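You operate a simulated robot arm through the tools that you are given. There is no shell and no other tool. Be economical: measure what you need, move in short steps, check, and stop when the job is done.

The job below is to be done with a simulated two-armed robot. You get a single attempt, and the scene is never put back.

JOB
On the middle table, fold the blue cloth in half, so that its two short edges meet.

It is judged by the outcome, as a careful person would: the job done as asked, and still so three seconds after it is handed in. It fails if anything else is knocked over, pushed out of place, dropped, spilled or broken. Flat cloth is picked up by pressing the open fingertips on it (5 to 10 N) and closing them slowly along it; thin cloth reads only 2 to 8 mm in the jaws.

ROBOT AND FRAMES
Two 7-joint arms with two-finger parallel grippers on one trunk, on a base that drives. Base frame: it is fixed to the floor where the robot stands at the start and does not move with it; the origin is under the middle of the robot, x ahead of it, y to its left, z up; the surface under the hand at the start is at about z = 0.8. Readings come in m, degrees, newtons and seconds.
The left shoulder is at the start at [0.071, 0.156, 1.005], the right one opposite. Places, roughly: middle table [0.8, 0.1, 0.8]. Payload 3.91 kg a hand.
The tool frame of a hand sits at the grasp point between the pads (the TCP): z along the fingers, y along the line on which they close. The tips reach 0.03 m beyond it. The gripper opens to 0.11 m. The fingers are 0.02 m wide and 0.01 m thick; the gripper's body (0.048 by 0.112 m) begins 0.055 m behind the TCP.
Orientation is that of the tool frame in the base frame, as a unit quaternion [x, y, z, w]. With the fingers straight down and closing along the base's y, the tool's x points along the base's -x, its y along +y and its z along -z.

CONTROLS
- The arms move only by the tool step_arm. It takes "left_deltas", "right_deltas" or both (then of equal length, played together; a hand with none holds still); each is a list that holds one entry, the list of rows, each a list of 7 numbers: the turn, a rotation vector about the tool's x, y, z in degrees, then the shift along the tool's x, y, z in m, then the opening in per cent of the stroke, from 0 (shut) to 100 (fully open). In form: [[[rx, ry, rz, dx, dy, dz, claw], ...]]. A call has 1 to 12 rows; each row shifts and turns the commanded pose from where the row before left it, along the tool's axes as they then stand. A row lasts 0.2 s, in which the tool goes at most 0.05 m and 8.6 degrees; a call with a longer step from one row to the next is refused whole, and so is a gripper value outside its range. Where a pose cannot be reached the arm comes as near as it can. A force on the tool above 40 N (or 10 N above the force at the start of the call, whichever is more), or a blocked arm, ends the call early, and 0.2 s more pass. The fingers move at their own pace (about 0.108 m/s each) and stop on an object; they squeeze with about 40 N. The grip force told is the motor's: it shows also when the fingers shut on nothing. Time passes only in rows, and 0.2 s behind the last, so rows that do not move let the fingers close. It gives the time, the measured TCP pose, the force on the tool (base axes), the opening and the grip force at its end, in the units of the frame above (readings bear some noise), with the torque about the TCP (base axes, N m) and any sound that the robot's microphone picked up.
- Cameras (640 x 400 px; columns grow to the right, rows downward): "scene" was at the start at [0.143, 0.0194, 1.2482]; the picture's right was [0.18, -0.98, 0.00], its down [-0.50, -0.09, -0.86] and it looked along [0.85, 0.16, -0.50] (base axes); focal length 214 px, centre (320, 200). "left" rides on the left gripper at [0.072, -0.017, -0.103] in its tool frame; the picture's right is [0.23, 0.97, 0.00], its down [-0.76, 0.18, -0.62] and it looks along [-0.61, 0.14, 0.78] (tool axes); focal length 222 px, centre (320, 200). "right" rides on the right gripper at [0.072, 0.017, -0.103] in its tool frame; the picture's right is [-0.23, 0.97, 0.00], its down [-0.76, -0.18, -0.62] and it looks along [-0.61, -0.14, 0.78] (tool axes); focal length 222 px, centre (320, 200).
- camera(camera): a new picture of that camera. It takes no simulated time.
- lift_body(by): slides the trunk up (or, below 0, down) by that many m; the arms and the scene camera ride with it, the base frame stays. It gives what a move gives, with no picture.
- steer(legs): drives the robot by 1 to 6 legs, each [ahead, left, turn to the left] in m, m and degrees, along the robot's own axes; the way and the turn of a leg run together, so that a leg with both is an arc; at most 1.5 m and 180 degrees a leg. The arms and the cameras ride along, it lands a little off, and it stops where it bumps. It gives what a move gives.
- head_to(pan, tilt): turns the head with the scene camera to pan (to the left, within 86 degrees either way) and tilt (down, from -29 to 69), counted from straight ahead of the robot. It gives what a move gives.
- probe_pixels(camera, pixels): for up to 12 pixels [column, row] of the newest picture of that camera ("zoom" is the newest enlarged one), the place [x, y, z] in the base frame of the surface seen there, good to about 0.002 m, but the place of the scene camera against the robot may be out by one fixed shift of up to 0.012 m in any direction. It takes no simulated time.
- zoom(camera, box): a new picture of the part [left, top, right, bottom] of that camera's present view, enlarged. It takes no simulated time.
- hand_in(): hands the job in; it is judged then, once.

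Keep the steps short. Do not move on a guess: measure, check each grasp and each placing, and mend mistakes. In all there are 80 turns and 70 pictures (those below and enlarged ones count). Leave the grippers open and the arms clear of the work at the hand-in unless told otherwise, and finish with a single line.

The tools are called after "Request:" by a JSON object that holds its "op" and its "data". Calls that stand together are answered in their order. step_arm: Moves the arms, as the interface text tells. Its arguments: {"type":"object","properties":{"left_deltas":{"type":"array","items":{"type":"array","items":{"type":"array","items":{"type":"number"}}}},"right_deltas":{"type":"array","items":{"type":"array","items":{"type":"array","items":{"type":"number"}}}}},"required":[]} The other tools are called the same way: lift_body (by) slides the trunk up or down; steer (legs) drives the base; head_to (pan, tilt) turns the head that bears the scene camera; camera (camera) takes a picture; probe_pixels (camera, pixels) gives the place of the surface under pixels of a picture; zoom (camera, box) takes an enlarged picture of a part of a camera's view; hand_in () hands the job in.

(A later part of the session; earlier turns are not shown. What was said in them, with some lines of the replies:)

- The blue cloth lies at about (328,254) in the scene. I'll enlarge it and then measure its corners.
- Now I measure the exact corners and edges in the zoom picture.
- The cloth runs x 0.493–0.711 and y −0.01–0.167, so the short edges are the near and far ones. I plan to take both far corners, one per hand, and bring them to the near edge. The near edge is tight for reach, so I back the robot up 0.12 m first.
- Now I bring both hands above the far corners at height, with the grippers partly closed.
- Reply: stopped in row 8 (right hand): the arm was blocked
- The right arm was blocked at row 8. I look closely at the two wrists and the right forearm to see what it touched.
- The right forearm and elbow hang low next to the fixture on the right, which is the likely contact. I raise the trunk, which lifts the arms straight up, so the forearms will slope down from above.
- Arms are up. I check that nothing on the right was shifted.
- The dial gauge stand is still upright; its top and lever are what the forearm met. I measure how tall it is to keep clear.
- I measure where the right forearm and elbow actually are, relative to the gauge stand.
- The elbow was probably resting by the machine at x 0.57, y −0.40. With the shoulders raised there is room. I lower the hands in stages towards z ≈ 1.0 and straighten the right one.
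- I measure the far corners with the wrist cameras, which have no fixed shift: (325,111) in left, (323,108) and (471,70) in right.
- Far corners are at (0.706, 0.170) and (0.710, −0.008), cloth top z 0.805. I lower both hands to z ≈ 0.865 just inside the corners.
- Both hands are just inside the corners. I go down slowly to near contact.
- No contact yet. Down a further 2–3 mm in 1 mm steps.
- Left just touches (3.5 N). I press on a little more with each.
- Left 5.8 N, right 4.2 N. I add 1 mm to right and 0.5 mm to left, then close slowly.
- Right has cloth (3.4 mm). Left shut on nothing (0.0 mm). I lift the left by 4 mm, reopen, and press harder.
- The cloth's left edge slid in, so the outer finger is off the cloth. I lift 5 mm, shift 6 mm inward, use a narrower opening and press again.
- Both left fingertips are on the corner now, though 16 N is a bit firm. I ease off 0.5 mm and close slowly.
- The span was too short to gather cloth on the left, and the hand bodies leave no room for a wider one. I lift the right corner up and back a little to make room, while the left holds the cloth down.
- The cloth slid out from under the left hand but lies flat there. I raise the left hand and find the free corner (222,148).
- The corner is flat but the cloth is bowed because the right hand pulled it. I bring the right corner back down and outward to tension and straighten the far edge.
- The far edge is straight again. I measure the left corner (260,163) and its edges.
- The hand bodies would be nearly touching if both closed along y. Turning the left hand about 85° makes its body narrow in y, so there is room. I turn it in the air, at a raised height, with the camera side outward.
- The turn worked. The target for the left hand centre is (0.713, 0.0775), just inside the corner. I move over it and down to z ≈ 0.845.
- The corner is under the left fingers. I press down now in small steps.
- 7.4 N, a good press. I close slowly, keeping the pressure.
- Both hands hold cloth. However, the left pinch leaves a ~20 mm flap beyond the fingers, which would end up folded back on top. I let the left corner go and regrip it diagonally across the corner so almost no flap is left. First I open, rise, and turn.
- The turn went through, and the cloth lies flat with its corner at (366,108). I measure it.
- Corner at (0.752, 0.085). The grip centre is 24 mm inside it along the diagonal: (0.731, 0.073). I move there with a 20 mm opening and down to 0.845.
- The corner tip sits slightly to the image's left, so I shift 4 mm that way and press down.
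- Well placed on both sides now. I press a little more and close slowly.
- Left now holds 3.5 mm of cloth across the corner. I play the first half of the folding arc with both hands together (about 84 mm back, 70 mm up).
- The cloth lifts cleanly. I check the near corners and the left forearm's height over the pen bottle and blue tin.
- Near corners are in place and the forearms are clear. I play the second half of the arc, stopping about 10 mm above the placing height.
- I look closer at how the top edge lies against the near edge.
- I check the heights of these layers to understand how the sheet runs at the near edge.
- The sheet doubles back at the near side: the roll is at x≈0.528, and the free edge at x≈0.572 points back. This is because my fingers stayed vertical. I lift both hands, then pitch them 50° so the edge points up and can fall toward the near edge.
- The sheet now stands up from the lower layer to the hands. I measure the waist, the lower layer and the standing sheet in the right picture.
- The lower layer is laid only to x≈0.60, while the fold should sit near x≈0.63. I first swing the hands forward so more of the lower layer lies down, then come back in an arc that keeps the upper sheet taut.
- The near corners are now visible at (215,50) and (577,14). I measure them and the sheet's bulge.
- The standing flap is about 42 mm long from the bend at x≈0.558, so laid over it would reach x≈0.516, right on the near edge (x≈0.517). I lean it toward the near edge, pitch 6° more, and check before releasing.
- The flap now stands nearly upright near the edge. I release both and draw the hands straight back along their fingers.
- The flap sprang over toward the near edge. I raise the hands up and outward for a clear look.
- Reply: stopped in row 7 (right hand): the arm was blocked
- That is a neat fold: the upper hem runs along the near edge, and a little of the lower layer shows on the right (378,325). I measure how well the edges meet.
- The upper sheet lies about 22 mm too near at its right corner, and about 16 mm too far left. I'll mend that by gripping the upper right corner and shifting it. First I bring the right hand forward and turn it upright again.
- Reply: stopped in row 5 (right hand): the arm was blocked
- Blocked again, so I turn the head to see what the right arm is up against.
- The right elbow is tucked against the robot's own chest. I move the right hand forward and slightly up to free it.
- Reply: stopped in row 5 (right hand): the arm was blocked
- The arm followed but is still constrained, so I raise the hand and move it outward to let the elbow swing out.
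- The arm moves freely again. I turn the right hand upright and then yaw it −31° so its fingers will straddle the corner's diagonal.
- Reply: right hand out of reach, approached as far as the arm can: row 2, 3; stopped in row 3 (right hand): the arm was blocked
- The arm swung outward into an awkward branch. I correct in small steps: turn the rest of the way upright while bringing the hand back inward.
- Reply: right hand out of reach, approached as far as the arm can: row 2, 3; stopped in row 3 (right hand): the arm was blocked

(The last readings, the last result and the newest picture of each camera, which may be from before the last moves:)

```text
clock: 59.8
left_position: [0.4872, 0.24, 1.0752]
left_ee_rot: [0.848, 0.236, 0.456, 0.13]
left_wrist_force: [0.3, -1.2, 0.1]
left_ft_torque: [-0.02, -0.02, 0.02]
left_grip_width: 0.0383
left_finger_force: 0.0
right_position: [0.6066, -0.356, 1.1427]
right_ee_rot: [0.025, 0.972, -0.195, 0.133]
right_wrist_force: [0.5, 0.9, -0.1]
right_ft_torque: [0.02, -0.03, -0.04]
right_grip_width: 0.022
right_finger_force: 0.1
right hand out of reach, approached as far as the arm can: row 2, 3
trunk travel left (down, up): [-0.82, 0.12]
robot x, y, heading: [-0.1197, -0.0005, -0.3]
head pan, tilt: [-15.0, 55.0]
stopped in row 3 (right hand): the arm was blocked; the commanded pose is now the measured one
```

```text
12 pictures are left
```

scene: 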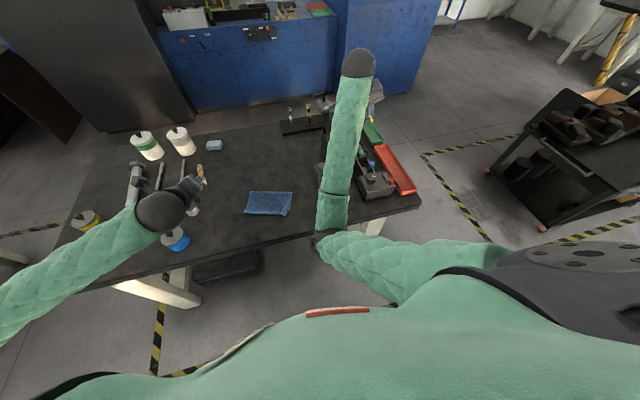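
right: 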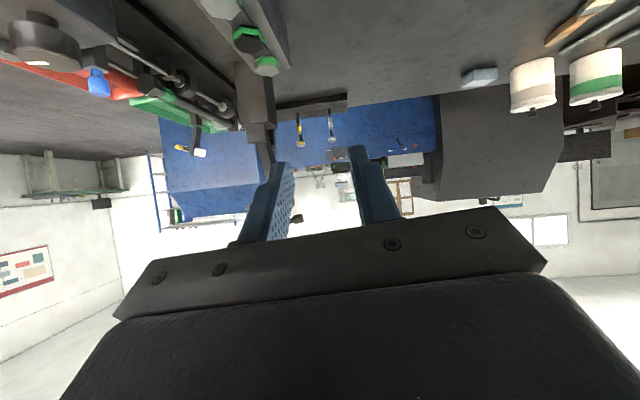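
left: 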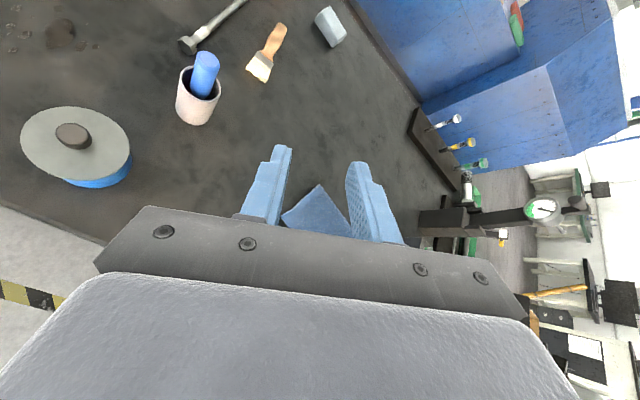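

The right elbow is tucked to the inner side and its hand hovers at z≈1.14 over the machine, well above it, so I leave the right arm there. The left hand can do the mend alone, since its yaw already suits the corner's diagonal. I turn it upright.

Request:
{"op": "step_arm", "data": {"left_deltas": [[[4.2, -6.9, 0, 0, 0, 0, 35], [4.2, -6.9, 0, 0, 0, 0, 35], [4.2, -6.9, 0, 0, 0, 0, 35], [4.2, -6.9, 0, 0, 0, 0, 30], [4.2, -6.9, 0, 0, 0, 0, 25], [4.2, -6.9, 0, 0, 0, 0, 20], [4.2, -6.9, 0, 0, 0, 0, 20], [0, 0, 0, 0, 0, 0, 20]]]}}

```text
clock: 61.6
left_position: [0.4848, 0.241, 1.0743]
left_ee_rot: [0.964, 0.267, 0.001, 0.002]
left_wrist_force: [0.0, 0.2, -0.6]
left_ft_torque: [0.03, -0.02, -0.04]
left_grip_width: 0.0222
left_finger_force: 0.1
right_position: [0.6037, -0.3536, 1.1423]
right_ee_rot: [0.024, 0.971, -0.195, 0.134]
right_wrist_force: [-0.6, 0.5, -0.1]
right_ft_torque: [-0.01, 0.03, 0.01]
right_grip_width: 0.0218
right_finger_force: 0.0
trunk travel left (down, up): [-0.82, 0.12]
robot x, y, heading: [-0.1162, -0.0044, -0.2]
head pan, tilt: [-15.0, 55.0]
```

Now I bring the left hand above the upper sheet's right corner at z≈0.92 and look.

Request:
{"op": "step_arm", "data": {"left_deltas": [[[0, 0, 0, -0.0137, 0.0326, 0.01, 18], [0, 0, 0, -0.0137, 0.0326, 0.02, 18], [0, 0, 0, -0.0137, 0.0326, 0.025, 18], [0, 0, 0, -0.0137, 0.0326, 0.03, 18], [0, 0, 0, -0.0137, 0.0326, 0.03, 18], [0, 0, 0, -0.0137, 0.0326, 0.035, 18], [0, 0, 0, 0, 0, 0, 18]]]}}

Request:
{"op": "camera", "data": {"camera": "left"}}

```text
clock: 63.2
left_position: [0.5179, 0.0333, 0.9267]
left_ee_rot: [0.963, 0.269, 0.001, 0.002]
left_wrist_force: [0.1, 0.5, 0.3]
left_ft_torque: [-0.03, -0.02, 0.01]
left_grip_width: 0.0196
left_finger_force: 0.1
right_position: [0.6045, -0.3533, 1.1423]
right_ee_rot: [0.023, 0.971, -0.195, 0.133]
right_wrist_force: [-0.2, 0.4, 0.3]
right_ft_torque: [0.0, 0.01, 0.03]
right_grip_width: 0.0223
right_finger_force: 0.0
trunk travel left (down, up): [-0.82, 0.12]
robot x, y, heading: [-0.12, -0.0023, -0.4]
head pan, tilt: [-15.0, 55.0]
```

```text
11 pictures are left
```

left: 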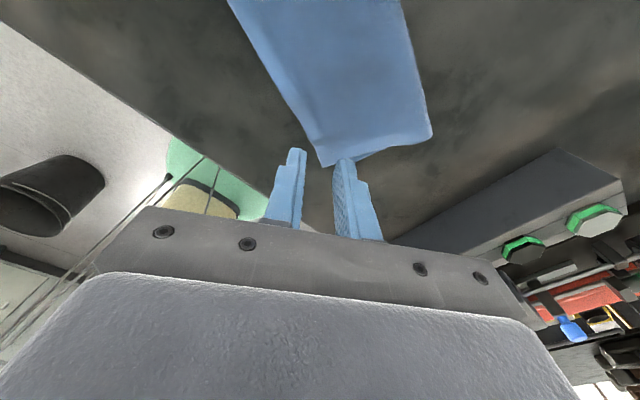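

I measure the upper corner (325,163) and the other points.

Request:
{"op": "zoom", "data": {"camera": "left", "box": [220, 20, 460, 180]}}

Request:
{"op": "probe_pixels", "data": {"camera": "left", "pixels": [[324, 163], [300, 120], [270, 70], [428, 138], [395, 148], [358, 158], [410, 60], [380, 120], [330, 130], [235, 5]]}}

```text
2.50 times, centred on (340, 100) of left
```

zoom: 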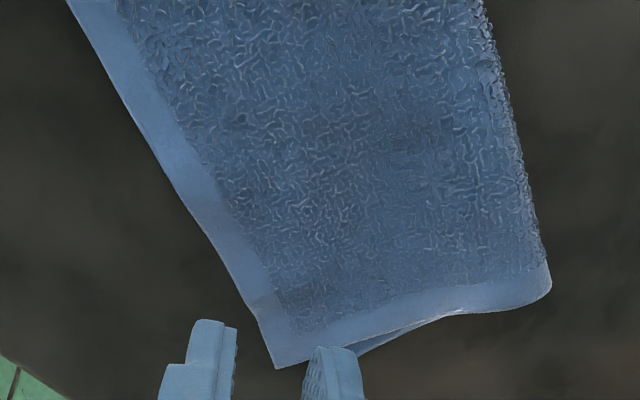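

```text
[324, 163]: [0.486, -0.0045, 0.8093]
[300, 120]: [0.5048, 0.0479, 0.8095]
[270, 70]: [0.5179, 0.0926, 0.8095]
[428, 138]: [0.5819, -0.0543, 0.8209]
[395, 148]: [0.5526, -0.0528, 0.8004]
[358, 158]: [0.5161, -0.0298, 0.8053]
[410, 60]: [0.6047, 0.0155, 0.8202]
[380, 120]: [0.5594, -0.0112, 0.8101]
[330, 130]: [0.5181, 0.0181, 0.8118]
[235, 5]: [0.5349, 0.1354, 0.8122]
```

The upper corner is at (0.486, −0.0045) and should be at about (0.508, −0.026), over the lower corner. I move to grip 20 mm inside it, down to z≈0.846.

Request:
{"op": "step_arm", "data": {"left_deltas": [[[0, 0, 0, -0.0134, 0.0077, 0.01, 18], [0, 0, 0, -0.0134, 0.0077, 0.01, 18], [0, 0, 0, 0, 0, 0.03, 18], [0, 0, 0, 0, 0, 0.025, 18], [0, 0, 0, 0, 0, 0.006, 18], [0, 0, 0, 0, 0, 0, 18]]]}}

Request:
{"op": "zoom", "data": {"camera": "left", "box": [220, 60, 460, 220]}}

```text
clock: 64.6
left_position: [0.4996, 0.0013, 0.8441]
left_ee_rot: [0.964, 0.267, 0.001, 0.002]
left_wrist_force: [0.7, 0.2, -0.3]
left_ft_torque: [0.01, -0.01, -0.03]
left_grip_width: 0.0197
left_finger_force: 0.1
right_position: [0.6054, -0.3545, 1.1408]
right_ee_rot: [0.023, 0.972, -0.194, 0.132]
right_wrist_force: [0.6, -0.1, -0.2]
right_ft_torque: [0.03, 0.02, 0.0]
right_grip_width: 0.022
right_finger_force: 0.1
trunk travel left (down, up): [-0.82, 0.12]
robot x, y, heading: [-0.1207, -0.005, -0.1]
head pan, tilt: [-15.0, 55.0]
```

```text
2.50 times, centred on (340, 140) of left
```

zoom: 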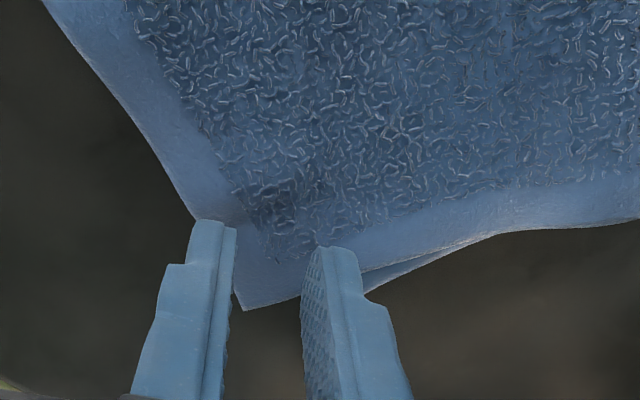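

The corner is off-centre, so I shift 6 mm inward and 4 mm to the image left, then press.

Request:
{"op": "step_arm", "data": {"left_deltas": [[[0, 0, 0, 0.006, -0.004, 0, 18], [0, 0, 0, 0, 0, 0.004, 18], [0, 0, 0, 0, 0, 0.002, 18], [0, 0, 0, 0, 0, 0.001, 18], [0, 0, 0, 0, 0, 0.001, 18], [0, 0, 0, 0, 0, 0, 18]]]}}

```text
clock: 66.0
left_position: [0.504, 0.0073, 0.8365]
left_ee_rot: [0.963, 0.268, 0.001, 0.002]
left_wrist_force: [-0.2, 0.7, 3.3]
left_ft_torque: [-0.02, 0.0, -0.01]
left_grip_width: 0.0197
left_finger_force: 0.1
right_position: [0.6043, -0.3529, 1.1415]
right_ee_rot: [0.023, 0.971, -0.195, 0.133]
right_wrist_force: [0.4, -0.4, -0.4]
right_ft_torque: [0.04, 0.0, 0.03]
right_grip_width: 0.0222
right_finger_force: 0.1
trunk travel left (down, up): [-0.82, 0.12]
robot x, y, heading: [-0.117, -0.0042, -0.4]
head pan, tilt: [-15.0, 55.0]
```

Light contact at 3.3 N. I press about 1.5 mm further and close slowly.

Request:
{"op": "step_arm", "data": {"left_deltas": [[[0, 0, 0, 0, 0, 0.001, 18], [0, 0, 0, 0, 0, 0.0007, 18], [0, 0, 0, 0, 0, 0, 16], [0, 0, 0, 0, 0, 0, 14], [0, 0, 0, 0, 0, 0, 12], [0, 0, 0, 0, 0, 0, 10], [0, 0, 0, 0, 0, 0, 8], [0, 0, 0, 0, 0, 0, 6], [0, 0, 0, 0, 0, 0, 4], [0, 0, 0, 0, 0, 0, 2], [0, 0, 0, 0, 0, 0, 0], [0, 0, 0, 0, 0, 0, 0]]]}}

Request:
{"op": "zoom", "data": {"camera": "left", "box": [220, 60, 460, 220]}}

```text
clock: 68.6
left_position: [0.5046, 0.0079, 0.8363]
left_ee_rot: [0.963, 0.268, 0.0, 0.001]
left_wrist_force: [1.2, -0.7, 7.3]
left_ft_torque: [-0.04, -0.02, -0.02]
left_grip_width: 0.0
left_finger_force: 38.0
right_position: [0.6049, -0.3541, 1.1425]
right_ee_rot: [0.023, 0.972, -0.194, 0.133]
right_wrist_force: [0.4, 0.2, 0.1]
right_ft_torque: [-0.04, -0.03, -0.01]
right_grip_width: 0.0222
right_finger_force: 0.0
trunk travel left (down, up): [-0.82, 0.12]
robot x, y, heading: [-0.1217, -0.0021, -0.5]
head pan, tilt: [-15.0, 55.0]
```

```text
2.50 times, centred on (340, 140) of left
```

zoom: 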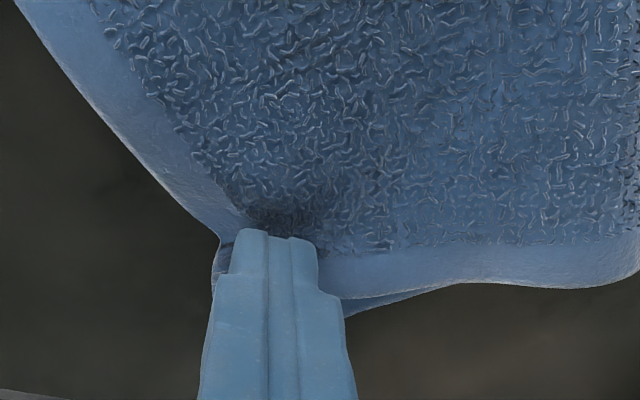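

It slipped off, but the closed fingertips still press the upper sheet at 7 N, mostly outside the lower layer. I try dragging the corner by friction toward its place, (+22, −21) mm.

Request:
{"op": "step_arm", "data": {"left_deltas": [[[0, 0, 0, 0.0013, 0.005, 0.0005, 0], [0, 0, 0, 0.0013, 0.005, 0, 0], [0, 0, 0, 0.0013, 0.005, 0, 0], [0, 0, 0, 0.0013, 0.005, 0, 0], [0, 0, 0, 0.0013, 0.005, 0, 0], [0, 0, 0, 0.0013, 0.005, 0, 0], [0, 0, 0, 0, 0, 0, 0]]]}}

Request:
{"op": "camera", "data": {"camera": "left"}}

Request:
{"op": "probe_pixels", "data": {"camera": "left", "pixels": [[305, 165], [300, 150], [270, 110], [240, 70], [200, 20], [345, 165], [360, 180], [440, 165]]}}

```text
clock: 70.2
left_position: [0.5267, -0.0123, 0.8351]
left_ee_rot: [0.963, 0.268, 0.001, 0.001]
left_wrist_force: [-0.5, 2.1, 9.6]
left_ft_torque: [0.06, -0.01, 0.0]
left_grip_width: 0.0001
left_finger_force: 37.8
right_position: [0.6042, -0.3538, 1.1436]
right_ee_rot: [0.023, 0.971, -0.194, 0.134]
right_wrist_force: [0.3, 0.2, -0.5]
right_ft_torque: [0.0, -0.02, -0.03]
right_grip_width: 0.0219
right_finger_force: 0.0
trunk travel left (down, up): [-0.82, 0.12]
robot x, y, heading: [-0.1201, -0.0048, -0.1]
head pan, tilt: [-15.0, 55.0]
```

```text
7 pictures are left
```

left: 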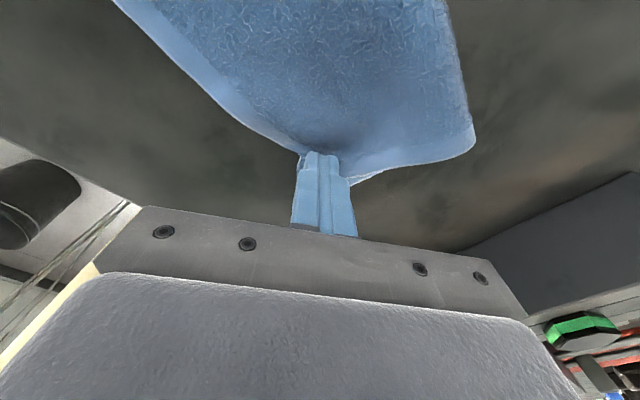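

```text
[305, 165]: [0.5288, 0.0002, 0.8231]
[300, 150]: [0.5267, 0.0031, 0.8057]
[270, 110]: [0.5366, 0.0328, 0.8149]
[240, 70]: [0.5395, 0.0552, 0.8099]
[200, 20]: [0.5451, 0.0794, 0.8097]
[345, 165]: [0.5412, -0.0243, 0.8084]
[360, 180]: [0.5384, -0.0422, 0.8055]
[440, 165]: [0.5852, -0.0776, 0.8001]
```

The sheet followed the finger. I lift straight up and away to the left, then look with the head turned back.

Request:
{"op": "step_arm", "data": {"left_deltas": [[[0, 0, 0, 0, 0, -0.02, 0], [0, 0, 0, 0, 0, -0.04, 0], [0, 0, 0, 0, 0, -0.04, 0], [0, 0, 0, 0.0155, -0.0257, -0.02, 0], [0, 0, 0, 0.0155, -0.0257, -0.02, 10], [0, 0, 0, 0.0155, -0.0257, -0.02, 20], [0, 0, 0, 0.0155, -0.0257, -0.01, 20], [0, 0, 0, 0.0155, -0.0257, 0, 20], [0, 0, 0, 0.0155, -0.0257, 0, 20], [0, 0, 0, 0.0155, -0.0257, 0, 20], [0, 0, 0, 0, 0, 0, 20]]]}}

Request:
{"op": "head_to", "data": {"pan": 8, "tilt": 45}}

Request:
{"op": "camera", "data": {"camera": "scene"}}

```text
clock: 72.6
left_position: [0.5253, 0.1957, 1.0035]
left_ee_rot: [0.964, 0.267, 0.001, 0.002]
left_wrist_force: [-0.1, -0.1, 1.0]
left_ft_torque: [0.02, 0.02, 0.0]
left_grip_width: 0.0219
left_finger_force: 0.0
right_position: [0.6057, -0.3548, 1.1414]
right_ee_rot: [0.023, 0.972, -0.195, 0.133]
right_wrist_force: [0.4, 0.3, 0.5]
right_ft_torque: [-0.02, 0.0, -0.02]
right_grip_width: 0.0221
right_finger_force: 0.1
trunk travel left (down, up): [-0.82, 0.12]
robot x, y, heading: [-0.1194, 0.0011, -0.1]
head pan, tilt: [-15.0, 55.0]
```

```text
clock: 73.5
left_position: [0.5236, 0.1975, 1.0039]
left_ee_rot: [0.964, 0.267, 0.001, 0.002]
left_wrist_force: [0.7, -0.6, -0.2]
left_ft_torque: [0.01, 0.03, 0.02]
left_grip_width: 0.0219
left_finger_force: 0.0
right_position: [0.6046, -0.354, 1.1418]
right_ee_rot: [0.023, 0.972, -0.194, 0.133]
right_wrist_force: [-0.3, 1.4, -0.3]
right_ft_torque: [0.01, -0.02, 0.0]
right_grip_width: 0.0218
right_finger_force: 0.0
trunk travel left (down, up): [-0.82, 0.12]
robot x, y, heading: [-0.121, -0.0038, -0.4]
head pan, tilt: [8.0, 45.0]
```

```text
6 pictures are left
```

scene: 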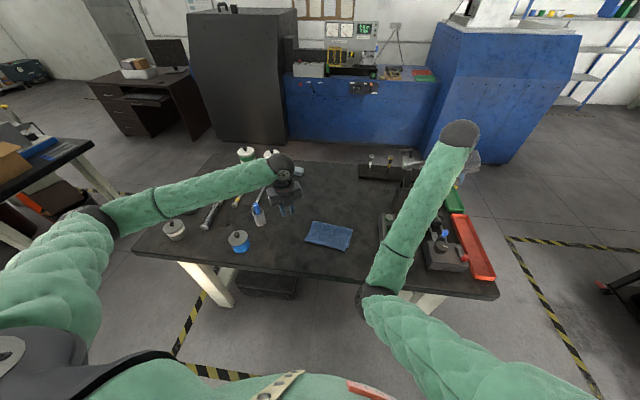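

Request:
{"op": "zoom", "data": {"camera": "scene", "box": [290, 205, 370, 265]}}

```text
6.67 times, centred on (330, 235) of scene
```

zoom: 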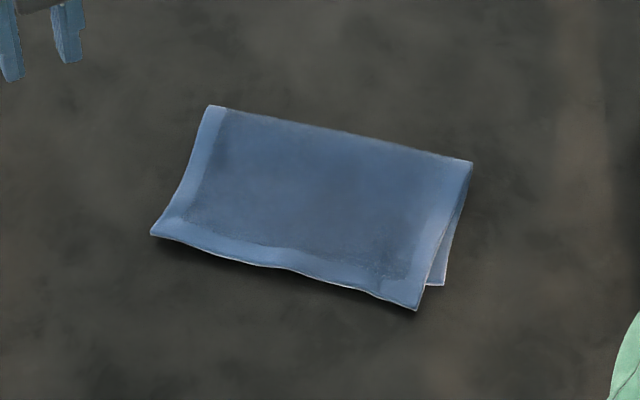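

The fold looks straighter. I measure the remaining offset.

Request:
{"op": "probe_pixels", "data": {"camera": "zoom", "pixels": [[210, 107], [471, 163], [416, 308], [443, 284], [428, 283], [153, 234], [290, 268], [460, 215], [320, 200], [400, 270]]}}

```text
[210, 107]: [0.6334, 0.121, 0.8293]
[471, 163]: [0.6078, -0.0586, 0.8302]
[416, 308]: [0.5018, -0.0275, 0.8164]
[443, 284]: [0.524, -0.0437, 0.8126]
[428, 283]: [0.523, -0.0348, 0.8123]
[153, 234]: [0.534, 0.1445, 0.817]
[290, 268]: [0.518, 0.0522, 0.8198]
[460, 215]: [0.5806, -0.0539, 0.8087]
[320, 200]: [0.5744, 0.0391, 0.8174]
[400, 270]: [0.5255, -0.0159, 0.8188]
```

The whole cloth moved together, so the upper sheet still overhangs evenly: about 20 mm toward me and 15 mm to the left. I'll square it by pushing its edge with upright, wide-open fingertips. First I yaw the left hand so both fingers line up with the near edge.

Request:
{"op": "step_arm", "data": {"left_deltas": [[[0, 0, 7.8, 0, 0, 0, 40], [0, 0, 7.8, 0, 0, 0, 60], [0, 0, 7.8, 0, 0, 0, 80], [0, 0, 7.8, 0, 0, 0, 95], [0, 0, 7.8, 0, 0, 0, 95], [0, 0, 0, 0, 0, 0, 95]]]}}

```text
clock: 74.9
left_position: [0.5259, 0.1987, 1.0032]
left_ee_rot: [0.998, -0.069, 0.001, 0.002]
left_wrist_force: [0.1, 0.0, 0.1]
left_ft_torque: [0.03, -0.01, 0.01]
left_grip_width: 0.1048
left_finger_force: 0.0
right_position: [0.6059, -0.3547, 1.1413]
right_ee_rot: [0.023, 0.972, -0.195, 0.133]
right_wrist_force: [-0.4, 0.1, 0.8]
right_ft_torque: [-0.02, -0.01, -0.01]
right_grip_width: 0.022
right_finger_force: 0.1
trunk travel left (down, up): [-0.82, 0.12]
robot x, y, heading: [-0.1225, -0.0009, -0.4]
head pan, tilt: [8.0, 45.0]
```

Yaw reached. I move just in front of the near edge at (0.488, 0.063) and lower the open fingertips to just above the table.

Request:
{"op": "step_arm", "data": {"left_deltas": [[[0, 0, 0, -0.0047, 0.035, 0, 95], [0, 0, 0, -0.0047, 0.035, 0, 95], [0, 0, 0, -0.0047, 0.035, 0, 95], [0, 0, 0, -0.0047, 0.035, 0, 95], [0, 0, 0, 0, 0, 0.041, 95], [0, 0, 0, 0, 0, 0.041, 95], [0, 0, 0, 0, 0, 0.041, 95], [0, 0, 0, 0, 0, 0.038, 95], [0, 0, 0, 0, 0, 0.006, 95], [0, 0, 0, 0, 0, 0.003, 95], [0, 0, 0, 0, 0, 0, 95]]]}}

Request:
{"op": "camera", "data": {"camera": "left"}}

```text
clock: 77.3
left_position: [0.4884, 0.0602, 0.835]
left_ee_rot: [0.998, -0.069, 0.001, 0.0]
left_wrist_force: [0.2, 0.2, 0.5]
left_ft_torque: [-0.01, -0.02, 0.01]
left_grip_width: 0.1044
left_finger_force: 0.1
right_position: [0.6054, -0.3538, 1.1421]
right_ee_rot: [0.023, 0.972, -0.194, 0.133]
right_wrist_force: [0.0, -0.1, -0.3]
right_ft_torque: [0.03, 0.01, -0.01]
right_grip_width: 0.0221
right_finger_force: 0.2
trunk travel left (down, up): [-0.82, 0.12]
robot x, y, heading: [-0.1198, -0.0047, -0.7]
head pan, tilt: [8.0, 45.0]
```

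```text
4 pictures are left
```

left: 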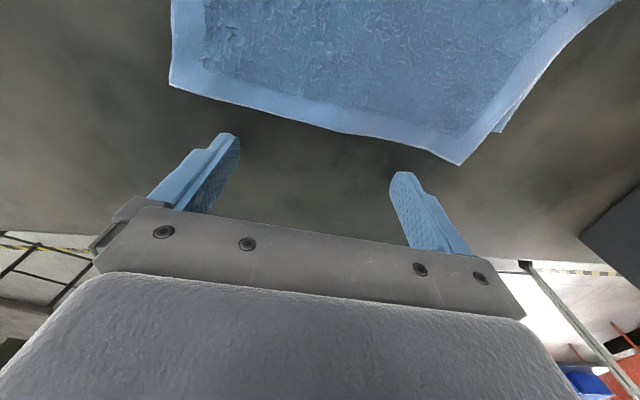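

Fingers are in front of the near edge. I measure the edge and the exposed lower corner with this wrist view.

Request:
{"op": "probe_pixels", "data": {"camera": "left", "pixels": [[172, 84], [460, 163], [330, 128], [395, 145], [240, 102], [500, 130], [490, 135], [515, 112]]}}

```text
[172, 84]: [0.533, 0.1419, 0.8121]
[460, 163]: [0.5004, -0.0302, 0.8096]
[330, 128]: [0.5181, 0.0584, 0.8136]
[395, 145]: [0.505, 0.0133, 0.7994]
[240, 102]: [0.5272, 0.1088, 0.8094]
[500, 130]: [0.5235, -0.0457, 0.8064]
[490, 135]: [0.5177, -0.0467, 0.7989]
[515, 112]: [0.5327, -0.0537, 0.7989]
```

The gaps are 17–22 mm and the edge needs to go 15–22 mm further. I lower 3 mm and push 38 mm slowly along the cloth's length.

Request:
{"op": "step_arm", "data": {"left_deltas": [[[0, 0, 0, 0, 0, 0.003, 95], [0, 0, 0, 0.005, 0, 0, 95], [0, 0, 0, 0.005, 0, 0, 95], [0, 0, 0, 0.005, 0, 0, 95], [0, 0, 0, 0.005, 0, 0, 95], [0, 0, 0, 0.004, 0, 0, 95], [0, 0, 0, 0.004, 0, 0, 95], [0, 0, 0, 0.004, 0, 0, 95], [0, 0, 0, 0.003, 0, 0, 95], [0, 0, 0, 0.003, 0, 0, 95], [0, 0, 0, 0, 0, 0, 95]]]}}

Request:
{"op": "camera", "data": {"camera": "left"}}

```text
clock: 79.7
left_position: [0.5259, 0.0552, 0.8312]
left_ee_rot: [0.998, -0.069, 0.001, 0.001]
left_wrist_force: [-0.5, 0.3, 0.3]
left_ft_torque: [0.01, 0.02, -0.03]
left_grip_width: 0.1043
left_finger_force: 0.1
right_position: [0.6038, -0.354, 1.1424]
right_ee_rot: [0.023, 0.972, -0.194, 0.133]
right_wrist_force: [-0.4, 0.2, -1.2]
right_ft_torque: [0.01, 0.03, -0.04]
right_grip_width: 0.0218
right_finger_force: 0.1
trunk travel left (down, up): [-0.82, 0.12]
robot x, y, heading: [-0.1198, -0.0022, -0.4]
head pan, tilt: [8.0, 45.0]
```

```text
3 pictures are left
```

left: 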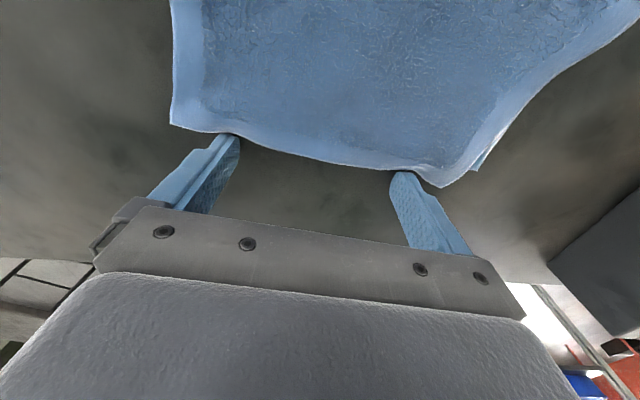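

Request:
{"op": "probe_pixels", "data": {"camera": "left", "pixels": [[172, 124], [440, 184], [320, 157], [478, 168], [473, 172], [485, 160], [300, 100], [300, 60], [300, 20], [400, 60], [500, 60]]}}

```text
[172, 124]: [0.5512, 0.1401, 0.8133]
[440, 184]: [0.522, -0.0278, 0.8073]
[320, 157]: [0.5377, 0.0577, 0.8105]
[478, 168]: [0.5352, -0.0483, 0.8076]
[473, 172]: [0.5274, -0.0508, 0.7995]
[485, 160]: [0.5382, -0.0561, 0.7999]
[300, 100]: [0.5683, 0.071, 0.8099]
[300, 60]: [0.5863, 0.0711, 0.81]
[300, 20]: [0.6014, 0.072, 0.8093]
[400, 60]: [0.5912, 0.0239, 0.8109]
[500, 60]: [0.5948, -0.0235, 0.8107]
```

The overhang shrank from about 24 to about 14 mm; the lower layer follows at roughly half rate, with no hump (z≈0.81). I push 26 mm more.

Request:
{"op": "step_arm", "data": {"left_deltas": [[[0, 0, 0, 0.004, 0, 0, 95], [0, 0, 0, 0.004, 0, 0, 95], [0, 0, 0, 0.004, 0, 0, 95], [0, 0, 0, 0.004, 0, 0, 95], [0, 0, 0, 0.004, 0, 0, 95], [0, 0, 0, 0.003, 0, 0, 95], [0, 0, 0, 0.003, 0, 0, 95], [0, 0, 0, 0, 0, 0, 95]]]}}

Request:
{"op": "camera", "data": {"camera": "left"}}

```text
clock: 81.5
left_position: [0.5524, 0.0524, 0.8326]
left_ee_rot: [0.998, -0.07, 0.0, 0.0]
left_wrist_force: [0.1, 0.0, 0.3]
left_ft_torque: [0.0, 0.05, 0.03]
left_grip_width: 0.1047
left_finger_force: 0.0
right_position: [0.6056, -0.3543, 1.1416]
right_ee_rot: [0.023, 0.972, -0.194, 0.133]
right_wrist_force: [-0.1, 0.3, 0.0]
right_ft_torque: [0.01, 0.01, 0.01]
right_grip_width: 0.0221
right_finger_force: 0.0
trunk travel left (down, up): [-0.82, 0.12]
robot x, y, heading: [-0.1163, -0.005, -0.5]
head pan, tilt: [8.0, 45.0]
```

```text
2 pictures are left
```

left: 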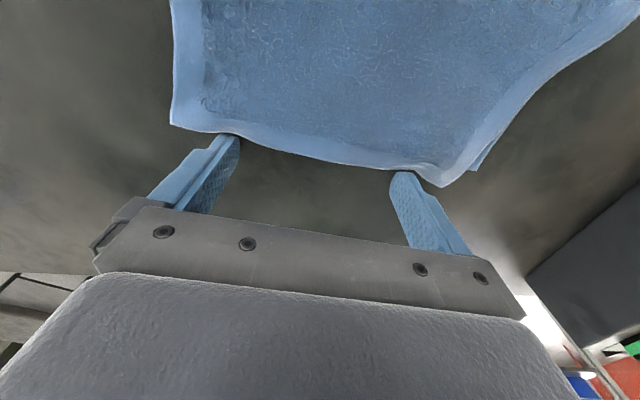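

Request:
{"op": "probe_pixels", "data": {"camera": "left", "pixels": [[172, 123], [440, 184], [471, 169], [476, 166], [480, 162], [468, 171], [300, 60]]}}

```text
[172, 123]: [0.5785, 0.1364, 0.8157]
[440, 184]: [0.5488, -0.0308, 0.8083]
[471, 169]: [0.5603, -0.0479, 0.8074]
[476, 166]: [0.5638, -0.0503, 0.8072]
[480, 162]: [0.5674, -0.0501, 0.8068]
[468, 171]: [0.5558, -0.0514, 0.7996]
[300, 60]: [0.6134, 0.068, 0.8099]
```

The edges now meet within about 10–14 mm along the whole short side, and further pushing only carries the whole cloth along, so I stop. I back off, lift the left hand clear, and open the right gripper.

Request:
{"op": "step_arm", "data": {"left_deltas": [[[0, 0, 0, -0.01, 0, 0, 95], [0, 0, 0, -0.015, 0, 0, 95], [0, 0, 0, 0, 0, -0.03, 95], [0, 0, 0, 0, 0, -0.04, 95], [0, 0, 0, 0, 0, -0.04, 95], [0, 0, 0, 0, 0, -0.04, 95], [0, 0, 0, 0, -0.035, -0.01, 95], [0, 0, 0, 0, -0.035, 0, 95], [0, 0, 0, 0, -0.035, 0, 95], [0, 0, 0, 0, -0.035, 0, 95], [0, 0, 0, 0, -0.03, 0, 95], [0, 0, 0, 0, 0, 0, 95]]], "right_deltas": [[[0, 0, 0, 0, 0, 0, 40], [0, 0, 0, 0, 0, 0, 60], [0, 0, 0, 0, 0, 0, 60], [0, 0, 0, 0, 0, 0, 60], [0, 0, 0, 0, 0, 0, 60], [0, 0, 0, 0, 0, 0, 60], [0, 0, 0, 0, 0, 0, 60], [0, 0, 0, 0, 0, 0, 60], [0, 0, 0, 0, 0, 0, 60], [0, 0, 0, 0, 0, 0, 60], [0, 0, 0, 0, 0, 0, 60], [0, 0, 0, 0, 0, 0, 60]]]}}

Request:
{"op": "zoom", "data": {"camera": "scene", "box": [280, 190, 380, 260]}}

```text
clock: 84.1
left_position: [0.549, 0.226, 0.99]
left_ee_rot: [0.998, -0.069, 0.001, 0.001]
left_wrist_force: [-0.4, 0.7, 0.4]
left_ft_torque: [-0.01, 0.01, 0.02]
left_grip_width: 0.1046
left_finger_force: 0.0
right_position: [0.6061, -0.3543, 1.1429]
right_ee_rot: [0.024, 0.971, -0.195, 0.133]
right_wrist_force: [-0.1, -0.4, -0.1]
right_ft_torque: [-0.05, 0.03, 0.0]
right_grip_width: 0.0659
right_finger_force: 0.1
trunk travel left (down, up): [-0.82, 0.12]
robot x, y, heading: [-0.1202, -0.0063, -0.5]
head pan, tilt: [8.0, 45.0]
```

```text
5.71 times, centred on (330, 225) of scene
```

zoom: 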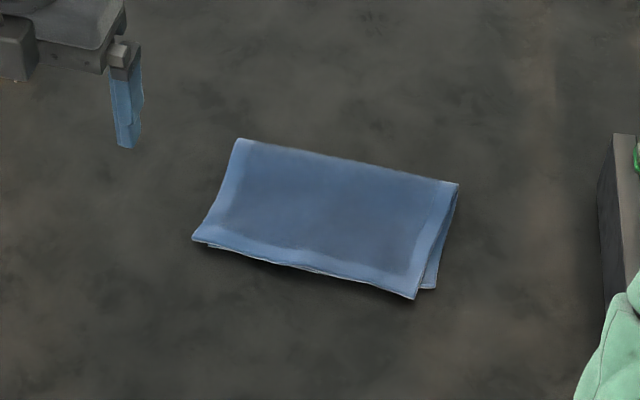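

The cloth is folded in half with the short edges together, both hands are open and clear, and nothing else looks disturbed. I hand in.

Request:
{"op": "hand_in", "data": {}}

```text
The job is handed in.
```

The blue cloth is folded in half and handed in: by my last measurements the short edges meet to about 10–14 mm, and the upper layer sits about 15 mm to the left of the lower one.
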